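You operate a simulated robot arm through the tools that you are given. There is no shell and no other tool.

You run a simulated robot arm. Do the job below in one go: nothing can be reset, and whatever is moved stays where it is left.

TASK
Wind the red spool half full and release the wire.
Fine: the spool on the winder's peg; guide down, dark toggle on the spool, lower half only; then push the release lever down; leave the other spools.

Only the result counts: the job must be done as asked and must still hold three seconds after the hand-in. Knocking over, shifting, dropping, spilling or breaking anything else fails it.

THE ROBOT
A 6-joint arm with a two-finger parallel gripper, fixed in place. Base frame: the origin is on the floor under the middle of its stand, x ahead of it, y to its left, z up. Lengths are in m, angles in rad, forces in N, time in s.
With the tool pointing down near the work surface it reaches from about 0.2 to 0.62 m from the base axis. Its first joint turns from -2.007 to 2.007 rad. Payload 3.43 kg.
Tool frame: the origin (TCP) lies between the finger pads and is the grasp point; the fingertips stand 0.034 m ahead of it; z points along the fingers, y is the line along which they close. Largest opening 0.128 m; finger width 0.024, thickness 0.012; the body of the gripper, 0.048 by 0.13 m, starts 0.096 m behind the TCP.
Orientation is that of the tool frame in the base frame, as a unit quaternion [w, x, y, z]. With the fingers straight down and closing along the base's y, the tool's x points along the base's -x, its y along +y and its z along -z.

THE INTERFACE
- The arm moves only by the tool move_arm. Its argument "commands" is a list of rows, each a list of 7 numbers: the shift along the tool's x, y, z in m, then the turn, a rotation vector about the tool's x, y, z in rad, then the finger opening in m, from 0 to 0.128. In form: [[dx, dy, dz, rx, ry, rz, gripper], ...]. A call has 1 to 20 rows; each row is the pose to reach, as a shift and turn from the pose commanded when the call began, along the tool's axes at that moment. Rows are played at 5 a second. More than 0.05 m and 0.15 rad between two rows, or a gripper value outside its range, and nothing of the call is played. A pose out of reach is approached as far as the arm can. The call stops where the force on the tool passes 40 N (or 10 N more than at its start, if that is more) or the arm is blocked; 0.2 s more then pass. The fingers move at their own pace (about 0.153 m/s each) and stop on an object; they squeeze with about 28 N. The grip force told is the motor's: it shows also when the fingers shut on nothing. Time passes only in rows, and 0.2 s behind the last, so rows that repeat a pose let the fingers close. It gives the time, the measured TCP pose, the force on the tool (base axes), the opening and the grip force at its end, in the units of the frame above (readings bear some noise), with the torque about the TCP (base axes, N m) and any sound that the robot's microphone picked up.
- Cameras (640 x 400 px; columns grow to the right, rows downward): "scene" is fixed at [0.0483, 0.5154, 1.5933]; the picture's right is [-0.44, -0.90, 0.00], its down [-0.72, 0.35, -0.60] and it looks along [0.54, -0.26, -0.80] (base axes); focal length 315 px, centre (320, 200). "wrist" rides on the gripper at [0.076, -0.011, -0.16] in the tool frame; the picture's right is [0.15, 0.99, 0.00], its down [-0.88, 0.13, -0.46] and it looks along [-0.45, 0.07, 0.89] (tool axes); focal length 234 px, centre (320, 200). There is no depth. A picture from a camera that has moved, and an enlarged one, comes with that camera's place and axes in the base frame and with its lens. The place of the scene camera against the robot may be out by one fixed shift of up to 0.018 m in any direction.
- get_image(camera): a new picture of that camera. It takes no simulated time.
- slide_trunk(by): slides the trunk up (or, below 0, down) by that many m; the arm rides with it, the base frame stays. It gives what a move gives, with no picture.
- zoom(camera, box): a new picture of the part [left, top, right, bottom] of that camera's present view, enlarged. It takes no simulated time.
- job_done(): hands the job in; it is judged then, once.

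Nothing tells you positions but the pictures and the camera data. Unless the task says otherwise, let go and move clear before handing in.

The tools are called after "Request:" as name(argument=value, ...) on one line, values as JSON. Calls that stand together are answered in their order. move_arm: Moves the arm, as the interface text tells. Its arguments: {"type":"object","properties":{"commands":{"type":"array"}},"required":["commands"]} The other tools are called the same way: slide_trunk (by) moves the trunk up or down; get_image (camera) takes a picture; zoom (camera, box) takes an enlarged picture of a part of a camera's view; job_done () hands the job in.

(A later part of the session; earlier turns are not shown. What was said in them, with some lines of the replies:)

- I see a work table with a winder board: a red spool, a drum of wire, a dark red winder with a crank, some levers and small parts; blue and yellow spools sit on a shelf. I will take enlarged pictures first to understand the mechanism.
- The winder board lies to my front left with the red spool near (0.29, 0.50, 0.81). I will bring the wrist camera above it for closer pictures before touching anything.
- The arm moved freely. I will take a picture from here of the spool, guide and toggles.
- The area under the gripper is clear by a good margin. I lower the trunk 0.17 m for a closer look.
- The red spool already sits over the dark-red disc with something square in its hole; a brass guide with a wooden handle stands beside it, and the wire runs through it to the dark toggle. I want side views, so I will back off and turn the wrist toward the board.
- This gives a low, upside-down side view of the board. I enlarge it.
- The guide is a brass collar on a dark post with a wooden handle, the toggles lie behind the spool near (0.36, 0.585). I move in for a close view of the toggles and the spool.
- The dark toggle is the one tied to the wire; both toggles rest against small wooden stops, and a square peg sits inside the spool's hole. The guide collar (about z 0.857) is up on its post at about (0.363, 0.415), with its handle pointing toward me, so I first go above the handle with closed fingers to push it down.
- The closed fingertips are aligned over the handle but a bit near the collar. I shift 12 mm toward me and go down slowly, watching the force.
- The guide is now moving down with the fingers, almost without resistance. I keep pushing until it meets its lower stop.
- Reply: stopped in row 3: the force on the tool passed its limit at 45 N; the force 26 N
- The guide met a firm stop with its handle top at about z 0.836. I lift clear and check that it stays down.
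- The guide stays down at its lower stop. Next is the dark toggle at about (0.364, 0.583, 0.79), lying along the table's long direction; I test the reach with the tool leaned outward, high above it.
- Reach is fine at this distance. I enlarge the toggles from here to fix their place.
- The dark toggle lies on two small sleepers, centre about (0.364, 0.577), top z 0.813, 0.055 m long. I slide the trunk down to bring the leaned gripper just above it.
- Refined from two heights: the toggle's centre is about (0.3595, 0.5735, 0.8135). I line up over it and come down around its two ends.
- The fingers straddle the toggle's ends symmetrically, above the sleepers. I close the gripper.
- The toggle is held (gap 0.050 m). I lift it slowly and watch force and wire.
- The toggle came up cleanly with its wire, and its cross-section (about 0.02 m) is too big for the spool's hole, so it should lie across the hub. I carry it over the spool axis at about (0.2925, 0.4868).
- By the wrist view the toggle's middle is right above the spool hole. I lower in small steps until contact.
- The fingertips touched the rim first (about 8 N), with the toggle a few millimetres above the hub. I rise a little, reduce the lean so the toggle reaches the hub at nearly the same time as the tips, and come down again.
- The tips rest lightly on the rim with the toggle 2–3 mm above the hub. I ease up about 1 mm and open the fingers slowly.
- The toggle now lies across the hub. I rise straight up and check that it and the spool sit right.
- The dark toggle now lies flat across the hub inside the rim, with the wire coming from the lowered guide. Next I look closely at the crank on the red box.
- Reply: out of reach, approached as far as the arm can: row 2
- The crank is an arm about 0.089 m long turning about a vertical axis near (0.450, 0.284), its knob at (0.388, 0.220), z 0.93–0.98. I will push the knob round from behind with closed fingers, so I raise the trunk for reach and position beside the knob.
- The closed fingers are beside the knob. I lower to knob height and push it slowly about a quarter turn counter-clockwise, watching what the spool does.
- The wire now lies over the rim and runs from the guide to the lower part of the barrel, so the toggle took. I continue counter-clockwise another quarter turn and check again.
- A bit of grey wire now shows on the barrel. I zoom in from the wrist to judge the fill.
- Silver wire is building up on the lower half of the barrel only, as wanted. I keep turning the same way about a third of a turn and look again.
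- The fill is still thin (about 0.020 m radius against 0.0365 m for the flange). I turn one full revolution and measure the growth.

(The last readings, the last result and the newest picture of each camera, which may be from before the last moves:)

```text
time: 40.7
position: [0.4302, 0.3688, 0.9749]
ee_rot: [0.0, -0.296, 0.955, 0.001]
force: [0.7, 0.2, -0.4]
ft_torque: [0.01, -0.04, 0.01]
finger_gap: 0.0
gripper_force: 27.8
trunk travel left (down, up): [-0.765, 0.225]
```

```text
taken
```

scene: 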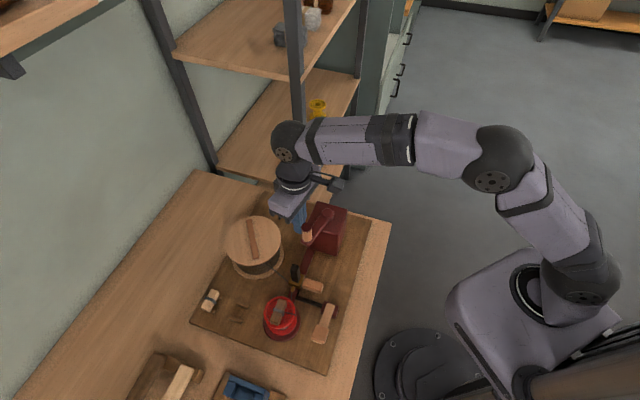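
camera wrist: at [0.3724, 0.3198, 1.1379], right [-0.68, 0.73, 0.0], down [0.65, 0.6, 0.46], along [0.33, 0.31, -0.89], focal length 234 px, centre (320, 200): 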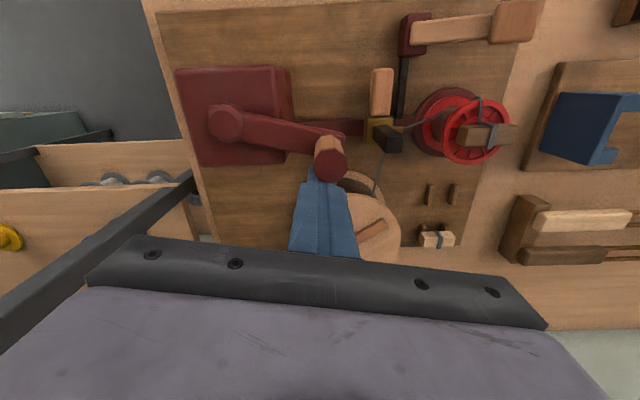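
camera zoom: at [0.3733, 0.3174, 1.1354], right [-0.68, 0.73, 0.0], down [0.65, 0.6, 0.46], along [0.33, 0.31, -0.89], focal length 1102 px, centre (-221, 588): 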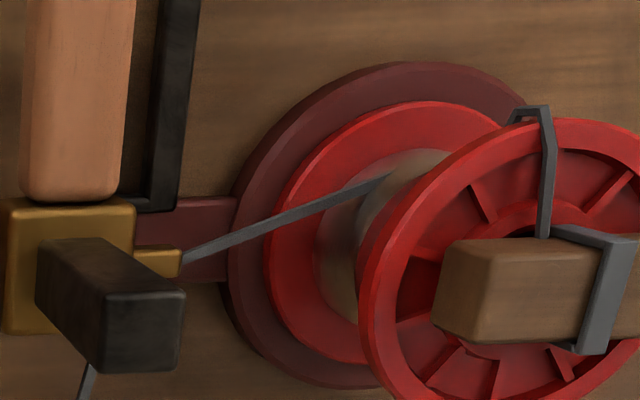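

The extra turn changed nothing: fill and drum look the same as before it. I need a closer side view of the spool, so I lift off the crank and go look.

Request:
move_arm(commands=[[0, 0.0, -0.04, 0, 0, 0, 0], [0.03, 0.0, -0.08, 0, 0, 0, 0], [0.07, 0.02, -0.1, 0, 0, 0, 0.03], [0.11, 0.04, -0.1, 0, 0, -0.1, 0.06], [0.14, 0.06, -0.1, 0, 0, -0.2, 0.1]])

Request:
get_image(camera="wrist")

Request:
zoom(camera="scene", box=[220, 190, 380, 350])

```text
time: 41.9
position: [0.2828, 0.3412, 1.0768]
ee_rot: [-0.001, -0.39, 0.921, 0.0]
force: [0.6, -0.3, 0.4]
ft_torque: [0.02, -0.04, 0.01]
finger_gap: 0.1001
gripper_force: 0.3
trunk travel left (down, up): [-0.765, 0.225]
```

```text
taken
camera wrist: at [0.2375, 0.2794, 1.2371], right [-0.81, 0.58, 0.0], down [0.52, 0.72, 0.45], along [0.26, 0.37, -0.89], focal length 234 px, centre (320, 200)
```

wrist: 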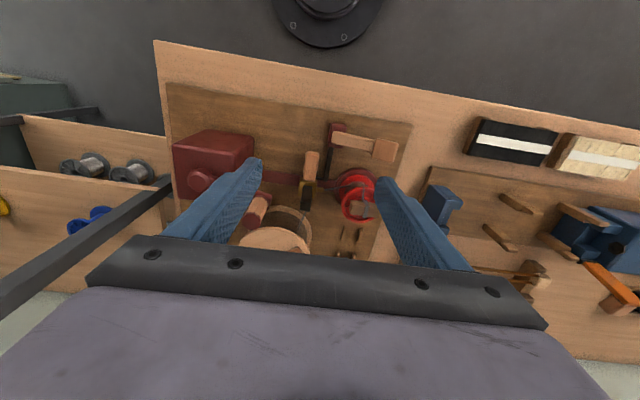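

```text
2.50 times, centred on (300, 270) of scene
camera zoom: at [0.0483, 0.5154, 1.5933], right [-0.44, -0.9, 0.0], down [-0.72, 0.35, -0.6], along [0.54, -0.26, -0.8], focal length 787 px, centre (370, 25)
```

zoom: 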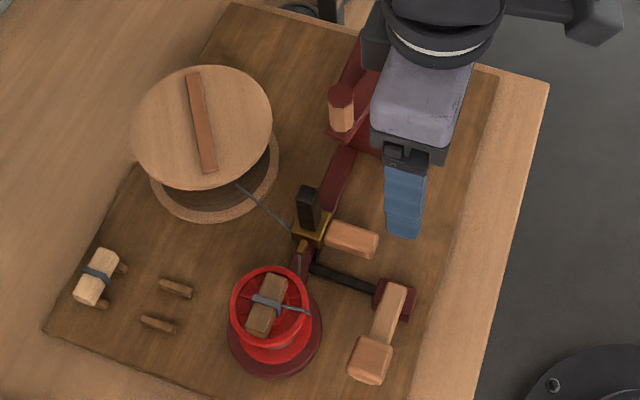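

Request:
move_arm(commands=[[0.012, 0, 0.017, 0, -0.12, 0, 0.1], [0.024, 0, 0.034, 0, -0.24, 0, 0.1], [0.036, 0, 0.051, 0, -0.36, 0, 0.1], [0.048, 0, 0.068, 0, -0.48, 0, 0.1], [0.06, 0, 0.085, 0, -0.6, 0, 0.1], [0.07, 0, 0.1, 0, -0.7, 0, 0.1], [0.075, 0, 0.117, 0, -0.8, 0, 0.1]])

Request:
get_image(camera="wrist")

Request:
zoom(camera="wrist", box=[300, 60, 460, 180])

```text
time: 43.5
position: [0.2411, 0.3495, 0.9799]
ee_rot: [0.356, -0.359, 0.85, 0.149]
force: [-0.5, -0.3, 0.7]
ft_torque: [-0.02, 0.01, -0.01]
finger_gap: 0.0998
gripper_force: 0.1
out of reach, approached as far as the arm can: row 6, 7
trunk travel left (down, up): [-0.765, 0.225]
```

```text
taken
camera wrist: at [0.1326, 0.2234, 1.0383], right [-0.78, 0.62, -0.11], down [0.11, 0.3, 0.95], along [0.61, 0.73, -0.3], focal length 234 px, centre (320, 200)
```

wrist: 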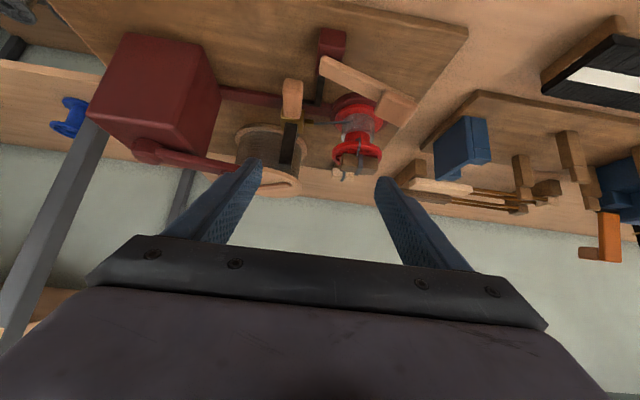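

```text
3.33 times, centred on (380, 120) of wrist
camera zoom: at [0.1326, 0.2234, 1.0383], right [-0.78, 0.62, -0.11], down [0.11, 0.3, 0.95], along [0.61, 0.73, -0.3], focal length 781 px, centre (120, 467)
```

zoom: 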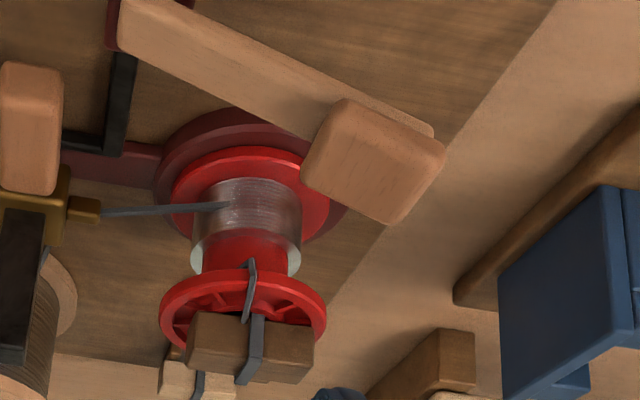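

From the side the lower half of the barrel carries a silver layer and the upper half is bare. To be sure winding has truly stopped (and was not just slipping from speed), I will turn the crank a further quarter slowly and compare.

Request:
move_arm(commands=[[-0.0142, 0, -0.0141, 0, 0.1, 0, 0.08], [-0.0284, 0, -0.0282, 0, 0.22, 0, 0.05], [-0.0426, 0, -0.0422, 0, 0.34, 0, 0.02], [-0.0568, 0, -0.0563, 0, 0.46, 0, 0], [-0.0639, 0, -0.0634, 0, 0.58, 0, 0], [-0.0639, 0, -0.0634, 0, 0.69, 0, 0], [-0.0639, 0, -0.0634, 0, 0.7925, 0, 0]])

Request:
get_image(camera="scene")

Request:
zoom(camera="scene", box=[272, 315, 300, 337])

```text
time: 45.1
position: [0.2449, 0.3484, 1.0697]
ee_rot: [0.001, -0.39, 0.921, 0.002]
force: [0.5, 0.5, 1.1]
ft_torque: [0.0, -0.01, 0.05]
finger_gap: 0.0
gripper_force: 27.6
trunk travel left (down, up): [-0.765, 0.225]
```

```text
taken
```

scene: 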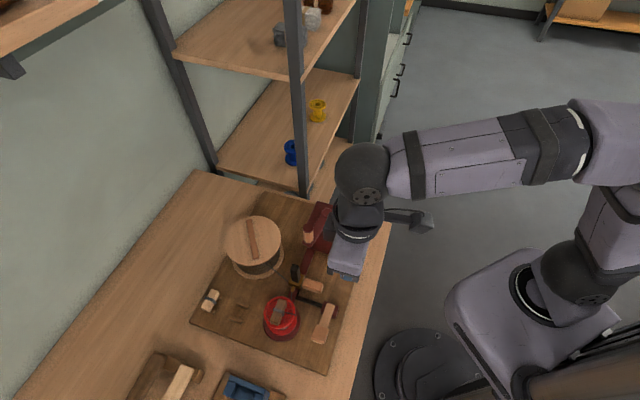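

```text
16.00 times, centred on (286, 326) of scene
camera zoom: at [0.0483, 0.5154, 1.5933], right [-0.44, -0.9, 0.0], down [-0.72, 0.35, -0.6], along [0.54, -0.26, -0.8], focal length 5036 px, centre (864, -1816)
```

zoom: 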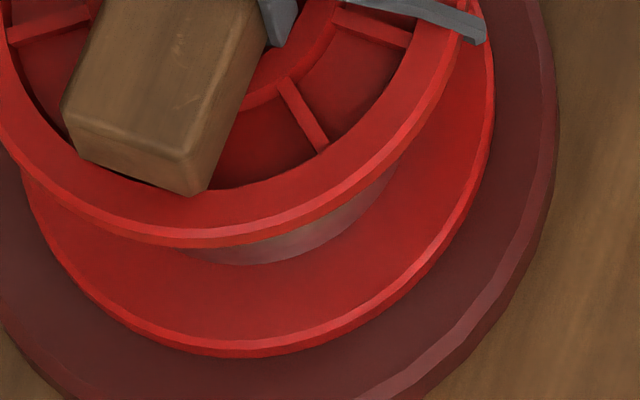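

Request:
move_arm(commands=[[-0.0329, -0.027, 0.006, 0, 0, 0.04, 0], [-0.0658, -0.054, 0.012, 0, 0, 0.08, 0], [-0.0986, -0.0809, 0.018, 0, 0, 0.12, 0], [-0.1315, -0.1079, 0.024, 0, 0, 0.16, 0], [-0.1644, -0.1349, 0.03, 0, 0, 0.2, 0]])

Request:
get_image(camera="wrist")

```text
time: 46.3
position: [0.4566, 0.3718, 1.0407]
ee_rot: [0.001, -0.296, 0.955, 0.002]
force: [-0.5, 0.2, -0.7]
ft_torque: [-0.04, 0.04, 0.04]
finger_gap: 0.0
gripper_force: 27.7
trunk travel left (down, up): [-0.765, 0.225]
```

```text
taken
camera wrist: at [0.3996, 0.3187, 1.2013], right [-0.68, 0.73, 0.0], down [0.65, 0.6, 0.46], along [0.34, 0.31, -0.89], focal length 234 px, centre (320, 200)
```

wrist: 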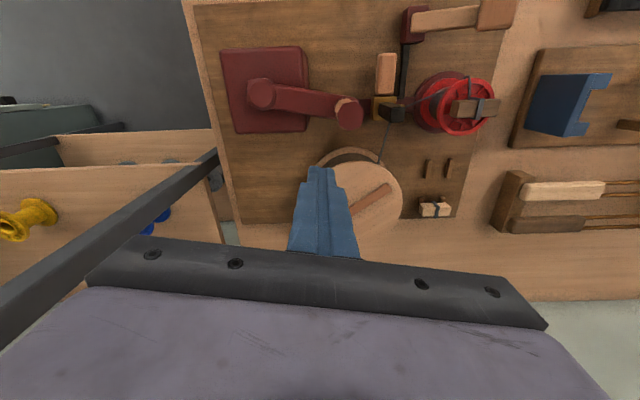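

Request:
move_arm(commands=[[0, 0, 0.03, 0, 0, 0, 0], [0, 0, 0.065, 0, 0, 0, 0], [0.0076, 0.0054, 0.065, 0, 0, 0, 0], [0.0156, 0.0099, 0.065, 0, 0, 0, 0], [0.0241, 0.0136, 0.065, 0, 0, 0, 0], [0.033, 0.0164, 0.065, 0, 0, 0, 0], [0.042, 0.0182, 0.065, 0, 0, 0, 0], [0.0513, 0.0191, 0.065, 0, 0, 0, 0], [0.0605, 0.019, 0.065, 0, 0, 0, 0], [0.0697, 0.0179, 0.065, 0, 0, 0, 0], [0.0788, 0.0159, 0.065, 0, 0, 0, 0], [0.0876, 0.0129, 0.065, 0, 0, 0, 0], [0.096, 0.0091, 0.065, 0, 0, 0, 0], [0.104, 0.0044, 0.065, 0, 0, 0, 0], [0.1114, -0.0012, 0.065, 0, 0, 0, 0], [0.1182, -0.0074, 0.065, 0, 0, 0, 0], [0.1243, -0.0144, 0.065, 0, 0, 0, 0], [0.1297, -0.0219, 0.065, 0, 0, 0, 0], [0.1342, -0.03, 0.065, 0, 0, 0, 0]])

Request:
get_image(camera="scene")

Request:
zoom(camera="scene", box=[272, 315, 300, 337])

Request:
get_image(camera="wrist")

```text
time: 50.3
position: [0.3608, 0.2724, 0.9756]
ee_rot: [0.002, -0.296, 0.955, 0.001]
force: [0.9, 0.5, 0.4]
ft_torque: [-0.01, -0.01, 0.03]
finger_gap: 0.0
gripper_force: 28.0
trunk travel left (down, up): [-0.765, 0.225]
```

```text
taken
```

scene: 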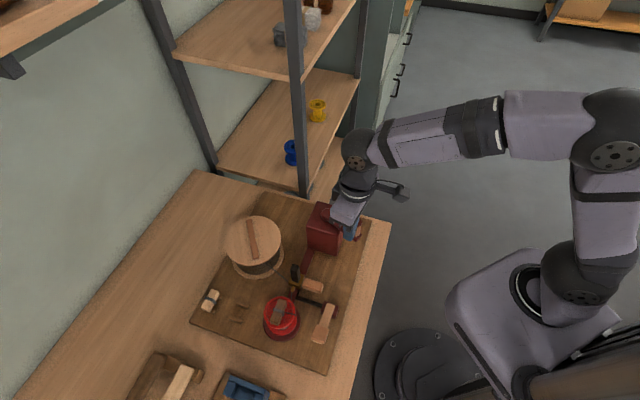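

```text
16.00 times, centred on (286, 326) of scene
camera zoom: at [0.0483, 0.5154, 1.5933], right [-0.44, -0.9, 0.0], down [-0.72, 0.35, -0.6], along [0.54, -0.26, -0.8], focal length 5036 px, centre (864, -1816)
```

zoom: 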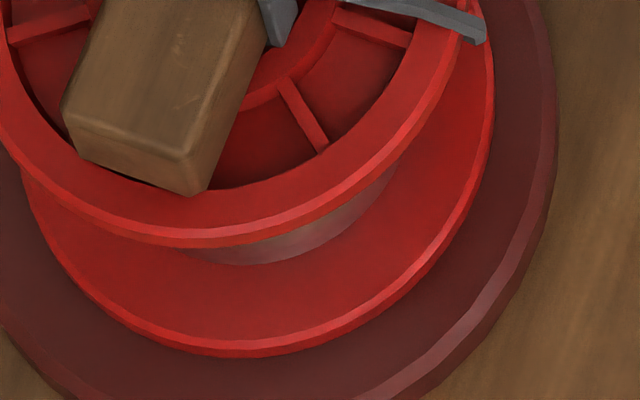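

```text
taken
camera wrist: at [0.304, 0.2201, 1.1356], right [-0.68, 0.73, 0.0], down [0.65, 0.6, 0.46], along [0.34, 0.31, -0.89], focal length 234 px, centre (320, 200)
```

wrist: 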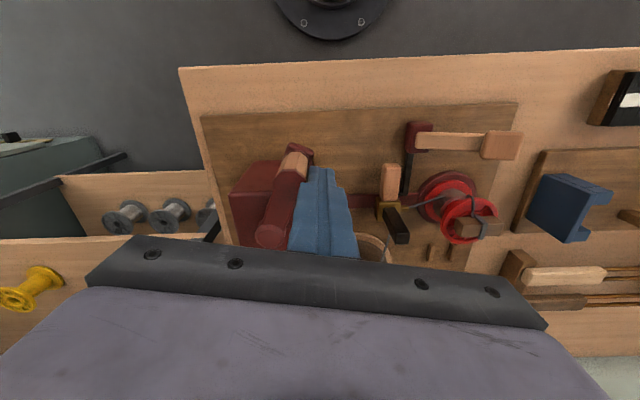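

The slow quarter turn changed nothing either, so the lower half has reached its full amount and the upper half is bare. Now I lift off the crank and move above the release lever's paddle at about (0.2105, 0.428, 0.86).

Request:
move_arm(commands=[[0, 0, -0.03, 0, 0, 0, 0], [0, 0, -0.06, 0, 0, 0, 0], [0.0072, 0.0427, -0.06, 0, 0, 0, 0], [0.0144, 0.0853, -0.06, 0, 0, 0, 0], [0.0216, 0.128, -0.06, 0, 0, 0, 0], [0.0288, 0.1706, -0.06, 0, 0, 0, 0], [0.036, 0.2133, -0.06, 0, 0, 0, 0], [0.036, 0.2133, -0.02, 0, 0, 0, 0], [0.036, 0.2133, 0.02, 0, 0, 0, 0]])

Request:
get_image(camera="wrist")

Request:
zoom(camera="scene", box=[230, 230, 390, 370])

Request:
zoom(camera="wrist", box=[240, 80, 400, 220])

```text
time: 52.3
position: [0.2085, 0.4295, 0.9561]
ee_rot: [0.002, -0.296, 0.955, 0.001]
force: [-0.3, 0.3, 0.2]
ft_torque: [0.0, -0.02, 0.01]
finger_gap: 0.0002
gripper_force: 27.7
trunk travel left (down, up): [-0.765, 0.225]
```

```text
taken
camera wrist: at [0.1514, 0.3773, 1.1157], right [-0.68, 0.73, 0.0], down [0.65, 0.6, 0.46], along [0.34, 0.31, -0.89], focal length 234 px, centre (320, 200)
```

wrist: 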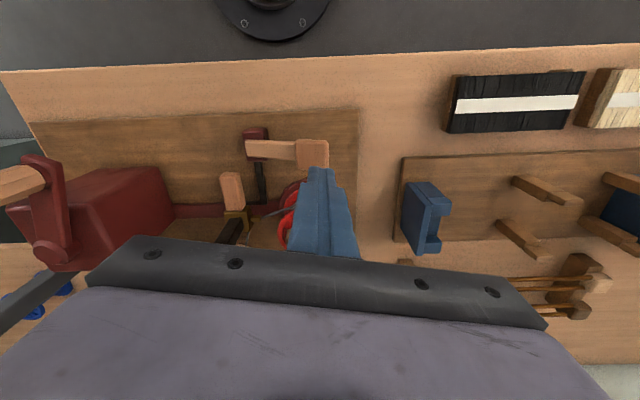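

```text
2.86 times, centred on (310, 300) of scene
camera zoom: at [0.0483, 0.5154, 1.5933], right [-0.44, -0.9, 0.0], down [-0.72, 0.35, -0.6], along [0.54, -0.26, -0.8], focal length 899 px, centre (349, -86)
```

zoom: 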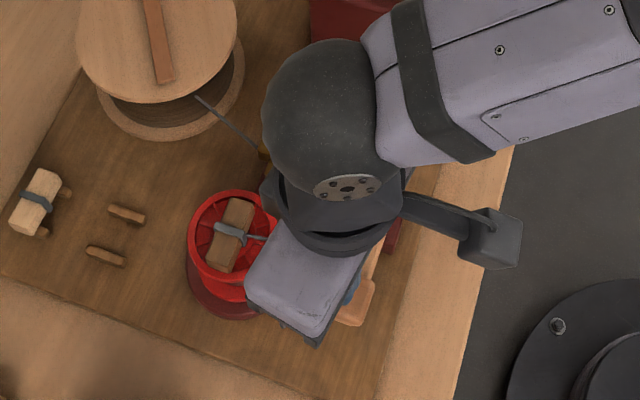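

```text
2.86 times, centred on (320, 150) of wrist
camera zoom: at [0.1514, 0.3773, 1.1157], right [-0.68, 0.73, 0.0], down [0.65, 0.6, 0.46], along [0.34, 0.31, -0.89], focal length 669 px, centre (320, 343)
```

zoom: 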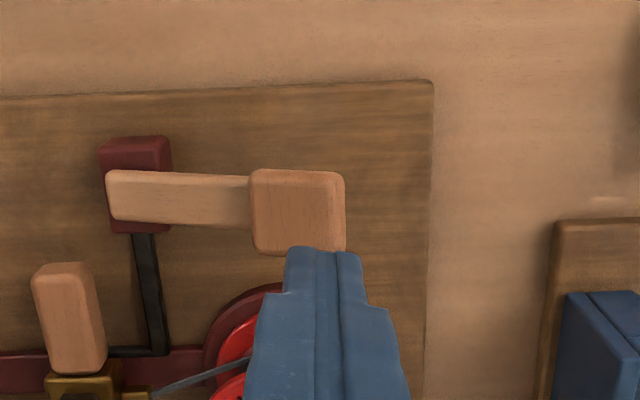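

The lever's paddle is just ahead and slightly left of the fingertips. I line up on its middle and press it down step by step.

Request:
move_arm(commands=[[0.0032, -0.0081, 0, 0, 0, 0, 0], [0.0032, -0.0081, 0.02, 0, 0, 0, 0], [0.0032, -0.0081, 0.04, 0, 0, 0, 0], [0.0032, -0.0081, 0.05, 0, 0, 0, 0], [0.0032, -0.0081, 0.058, 0, 0, 0, 0], [0.0032, -0.0081, 0.066, 0, 0, 0, 0], [0.0032, -0.0081, 0.074, 0, 0, 0, 0]])

Request:
zoom(camera="wrist", box=[240, 80, 400, 220])

Request:
zoom(camera="scene", box=[230, 230, 390, 370])

```text
time: 53.9
position: [0.2127, 0.4185, 0.8811]
ee_rot: [0.002, -0.296, 0.955, 0.001]
force: [-0.3, 0.8, 0.8]
ft_torque: [0.04, 0.03, -0.02]
finger_gap: 0.0
gripper_force: 28.1
trunk travel left (down, up): [-0.765, 0.225]
```

```text
2.86 times, centred on (320, 150) of wrist
camera zoom: at [0.1567, 0.3672, 1.0416], right [-0.68, 0.73, 0.0], down [0.65, 0.6, 0.46], along [0.34, 0.31, -0.89], focal length 669 px, centre (320, 343)
```

zoom: 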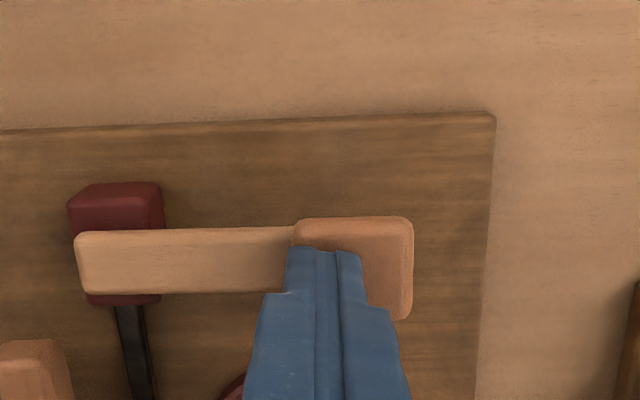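

```text
2.86 times, centred on (310, 300) of scene
camera zoom: at [0.0483, 0.5154, 1.5933], right [-0.44, -0.9, 0.0], down [-0.72, 0.35, -0.6], along [0.54, -0.26, -0.8], focal length 899 px, centre (349, -86)
```

zoom: 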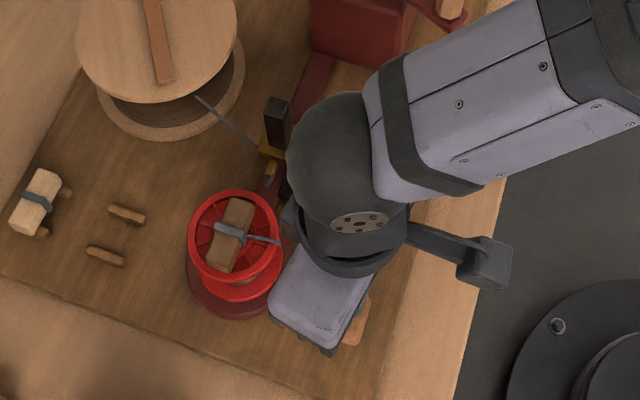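

Request:
move_arm(commands=[[0, 0, 0.006, 0, 0, 0, 0], [0, 0, 0.012, 0, 0, 0, 0], [0, 0, 0.018, 0, 0, 0, 0], [0, 0, 0.024, 0, 0, 0, 0]])

Request:
zoom(camera="wrist", box=[240, 80, 400, 220])

Request:
zoom(camera="scene", box=[230, 230, 390, 370])

```text
time: 54.6
position: [0.2131, 0.4188, 0.8753]
ee_rot: [0.005, -0.296, 0.955, 0.007]
force: [-5.4, -9.4, 23.6]
ft_torque: [-0.62, 0.28, -0.07]
finger_gap: 0.0
gripper_force: 27.9
trunk travel left (down, up): [-0.765, 0.225]
stopped in row 3: the force on the tool passed its limit at 48 N (the readings are from after the stop); the commanded pose is now the measured one
```

```text
2.86 times, centred on (320, 150) of wrist
camera zoom: at [0.1555, 0.366, 1.0343], right [-0.68, 0.73, 0.01], down [0.65, 0.6, 0.47], along [0.34, 0.32, -0.88], focal length 669 px, centre (320, 343)
```

zoom: 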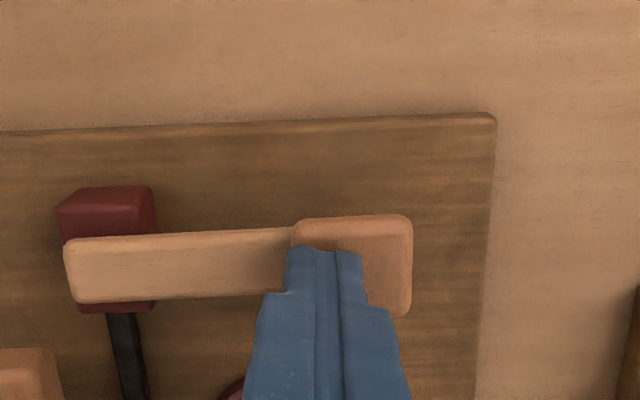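

```text
2.86 times, centred on (310, 300) of scene
camera zoom: at [0.0483, 0.5154, 1.5933], right [-0.44, -0.9, 0.0], down [-0.72, 0.35, -0.6], along [0.54, -0.26, -0.8], focal length 899 px, centre (349, -86)
```

zoom: 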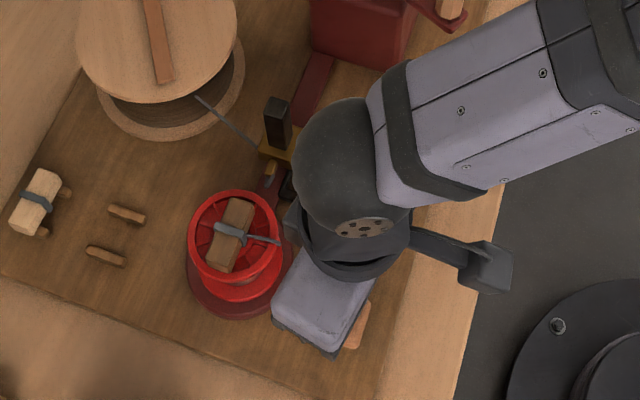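

The lever met a firm stop after about 2 cm of paddle travel. I look closely to see whether it is down and the wire let go.

Request:
zoom(camera="scene", box=[260, 260, 340, 340])

Request:
move_arm(commands=[[0, 0, -0.01, 0, 0, 0, 0], [0, 0, -0.04, 0, 0, 0, 0], [0.01, 0, -0.08, 0, 0, 0, 0], [0.04, -0.03, -0.11, 0, 0, 0, 0], [0.06, -0.06, -0.13, 0, 0, 0, 0.05]])

Request:
get_image(camera="wrist")

Request:
zoom(camera="scene", box=[250, 250, 350, 350])

```text
5.00 times, centred on (300, 300) of scene
camera zoom: at [0.0483, 0.5154, 1.5933], right [-0.44, -0.9, 0.0], down [-0.72, 0.35, -0.6], along [0.54, -0.26, -0.8], focal length 1574 px, centre (420, -300)
```

zoom: 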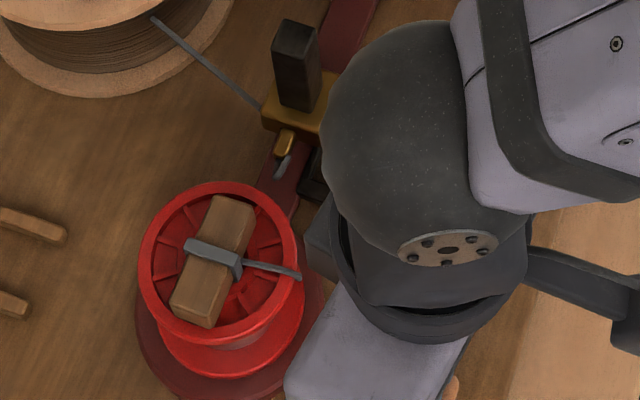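

```text
refused: row 4 steps farther than a row can; nothing moved
```

```text
taken
camera wrist: at [0.1555, 0.366, 1.0343], right [-0.68, 0.73, 0.01], down [0.65, 0.6, 0.47], along [0.34, 0.32, -0.88], focal length 234 px, centre (320, 200)
```

wrist: 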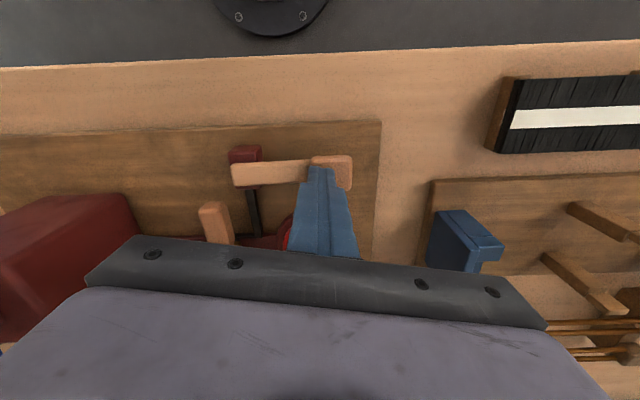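

```text
4.00 times, centred on (300, 300) of scene
camera zoom: at [0.0483, 0.5154, 1.5933], right [-0.44, -0.9, 0.0], down [-0.72, 0.35, -0.6], along [0.54, -0.26, -0.8], focal length 1259 px, centre (400, -200)
```

zoom: 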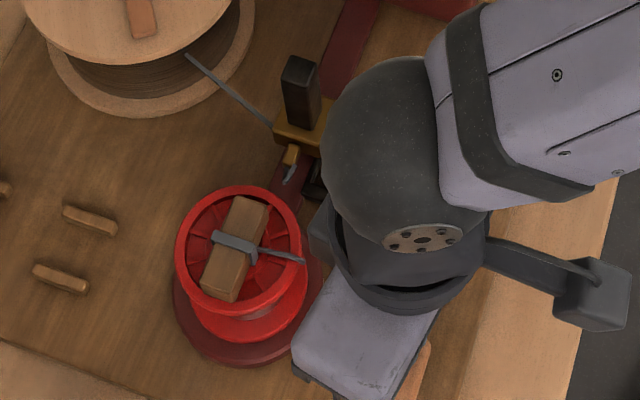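

A short loose wire end now hangs at the nozzle, so the lever has released the wire. I lift off smoothly and check that the lever stays down and nothing else changed.

Request:
move_arm(commands=[[0, 0, -0.01, 0, 0, 0, 0], [0, 0, -0.04, 0, 0, 0, 0], [0.005, 0, -0.08, 0, 0, 0, 0], [0.02, -0.01, -0.11, 0, 0, 0, 0], [0.045, -0.03, -0.13, 0, 0, 0, 0.05], [0.06, -0.06, -0.14, 0, 0, 0, 0.1]])

Request:
get_image(camera="wrist")

Request:
zoom(camera="scene", box=[220, 230, 360, 360])

Request:
zoom(camera="wrist", box=[260, 100, 460, 250])

```text
time: 56.0
position: [0.1982, 0.3322, 1.0105]
ee_rot: [0.004, -0.296, 0.955, 0.006]
force: [-0.1, -0.3, -0.1]
ft_torque: [0.03, -0.01, 0.03]
finger_gap: 0.0999
gripper_force: 0.1
trunk travel left (down, up): [-0.765, 0.225]
```

```text
taken
camera wrist: at [0.1405, 0.2795, 1.1689], right [-0.68, 0.73, 0.01], down [0.65, 0.6, 0.47], along [0.34, 0.32, -0.88], focal length 234 px, centre (320, 200)
```

wrist: 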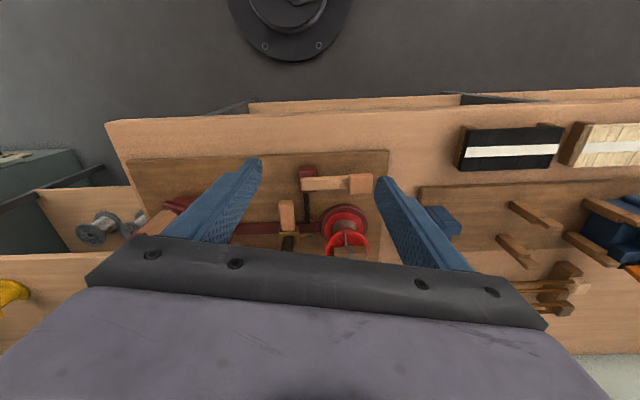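

```text
3.08 times, centred on (290, 295) of scene
camera zoom: at [0.0483, 0.5154, 1.5933], right [-0.44, -0.9, 0.0], down [-0.72, 0.35, -0.6], along [0.54, -0.26, -0.8], focal length 969 px, centre (412, -92)
```

zoom: 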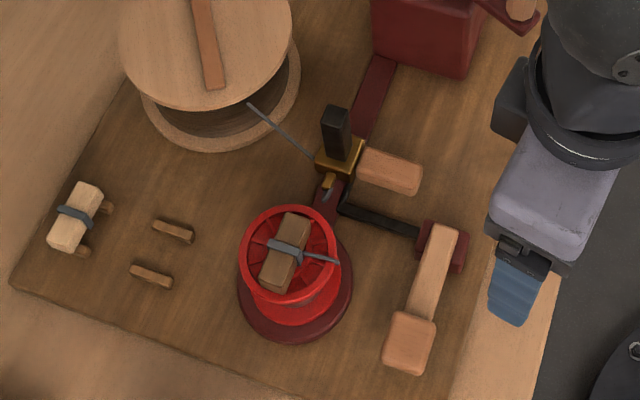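

```text
2.67 times, centred on (360, 175) of wrist
camera zoom: at [0.1405, 0.2795, 1.1689], right [-0.68, 0.73, 0.01], down [0.65, 0.6, 0.47], along [0.34, 0.32, -0.88], focal length 624 px, centre (213, 267)
```

zoom: 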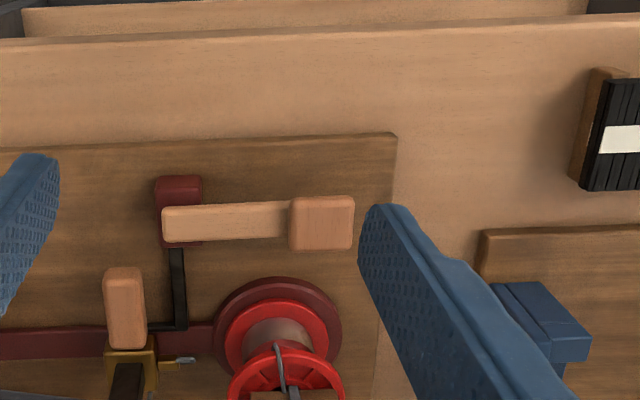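

Request:
zoom(camera="scene", box=[265, 265, 340, 350])

Request:
zoom(camera="wrist", box=[270, 190, 380, 260])

Request:
get_image(camera="scene")

```text
4.71 times, centred on (302, 308) of scene
camera zoom: at [0.0483, 0.5154, 1.5933], right [-0.44, -0.9, 0.0], down [-0.72, 0.35, -0.6], along [0.54, -0.26, -0.8], focal length 1481 px, centre (402, -306)
```

zoom: 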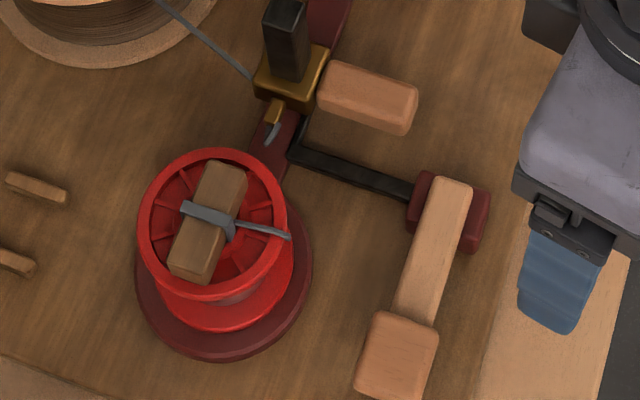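

```text
5.71 times, centred on (325, 225) of wrist
camera zoom: at [0.1405, 0.2795, 1.1689], right [-0.68, 0.73, 0.01], down [0.65, 0.6, 0.47], along [0.34, 0.32, -0.88], focal length 1338 px, centre (291, 57)
```

zoom: 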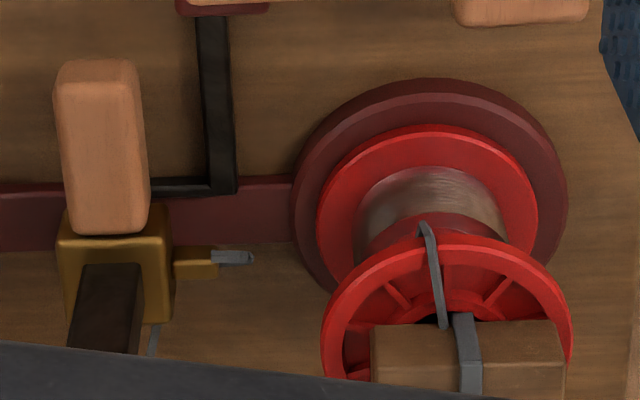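

```text
taken
```

scene: 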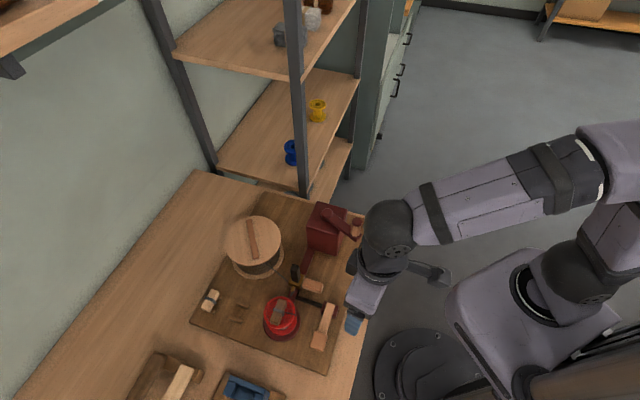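

The wire is cut free at the nozzle with only a short stub left, and the lever stays down. The guide is down, the dark toggle lies on the red spool, and the wire is on the lower half only. The other spools are untouched and the gripper is clear, so I hand the job in.

Request:
job_done()

```text
The job is handed in.
```

I've handed the job in; I haven't seen a verdict. In the last pictures:

- **Spool:** the red spool sits on the winder's peg, where it already was, and the guide is down on its lower stop.
- **Toggle:** the dark toggle lies flat across the top of the spool, inside the rim. No catch was visible, but the wire took up when I turned the crank.
- **Winding:** wire covers the lower half of the barrel only, and the upper half is bare.
- **Release:** I pushed the lever down to its stop and it stayed there. The wire has let go, with only a short stub left at the guide.
- **The rest:** the other spools and the light toggle are untouched, and the gripper is open and clear.

**Fill level:** the wound layer reaches only about a third of the way out to the flange edge. Another full turn and then a slow quarter turn of the crank added nothing. I took that as the lower half being full, but no sound or other signal confirmed it.
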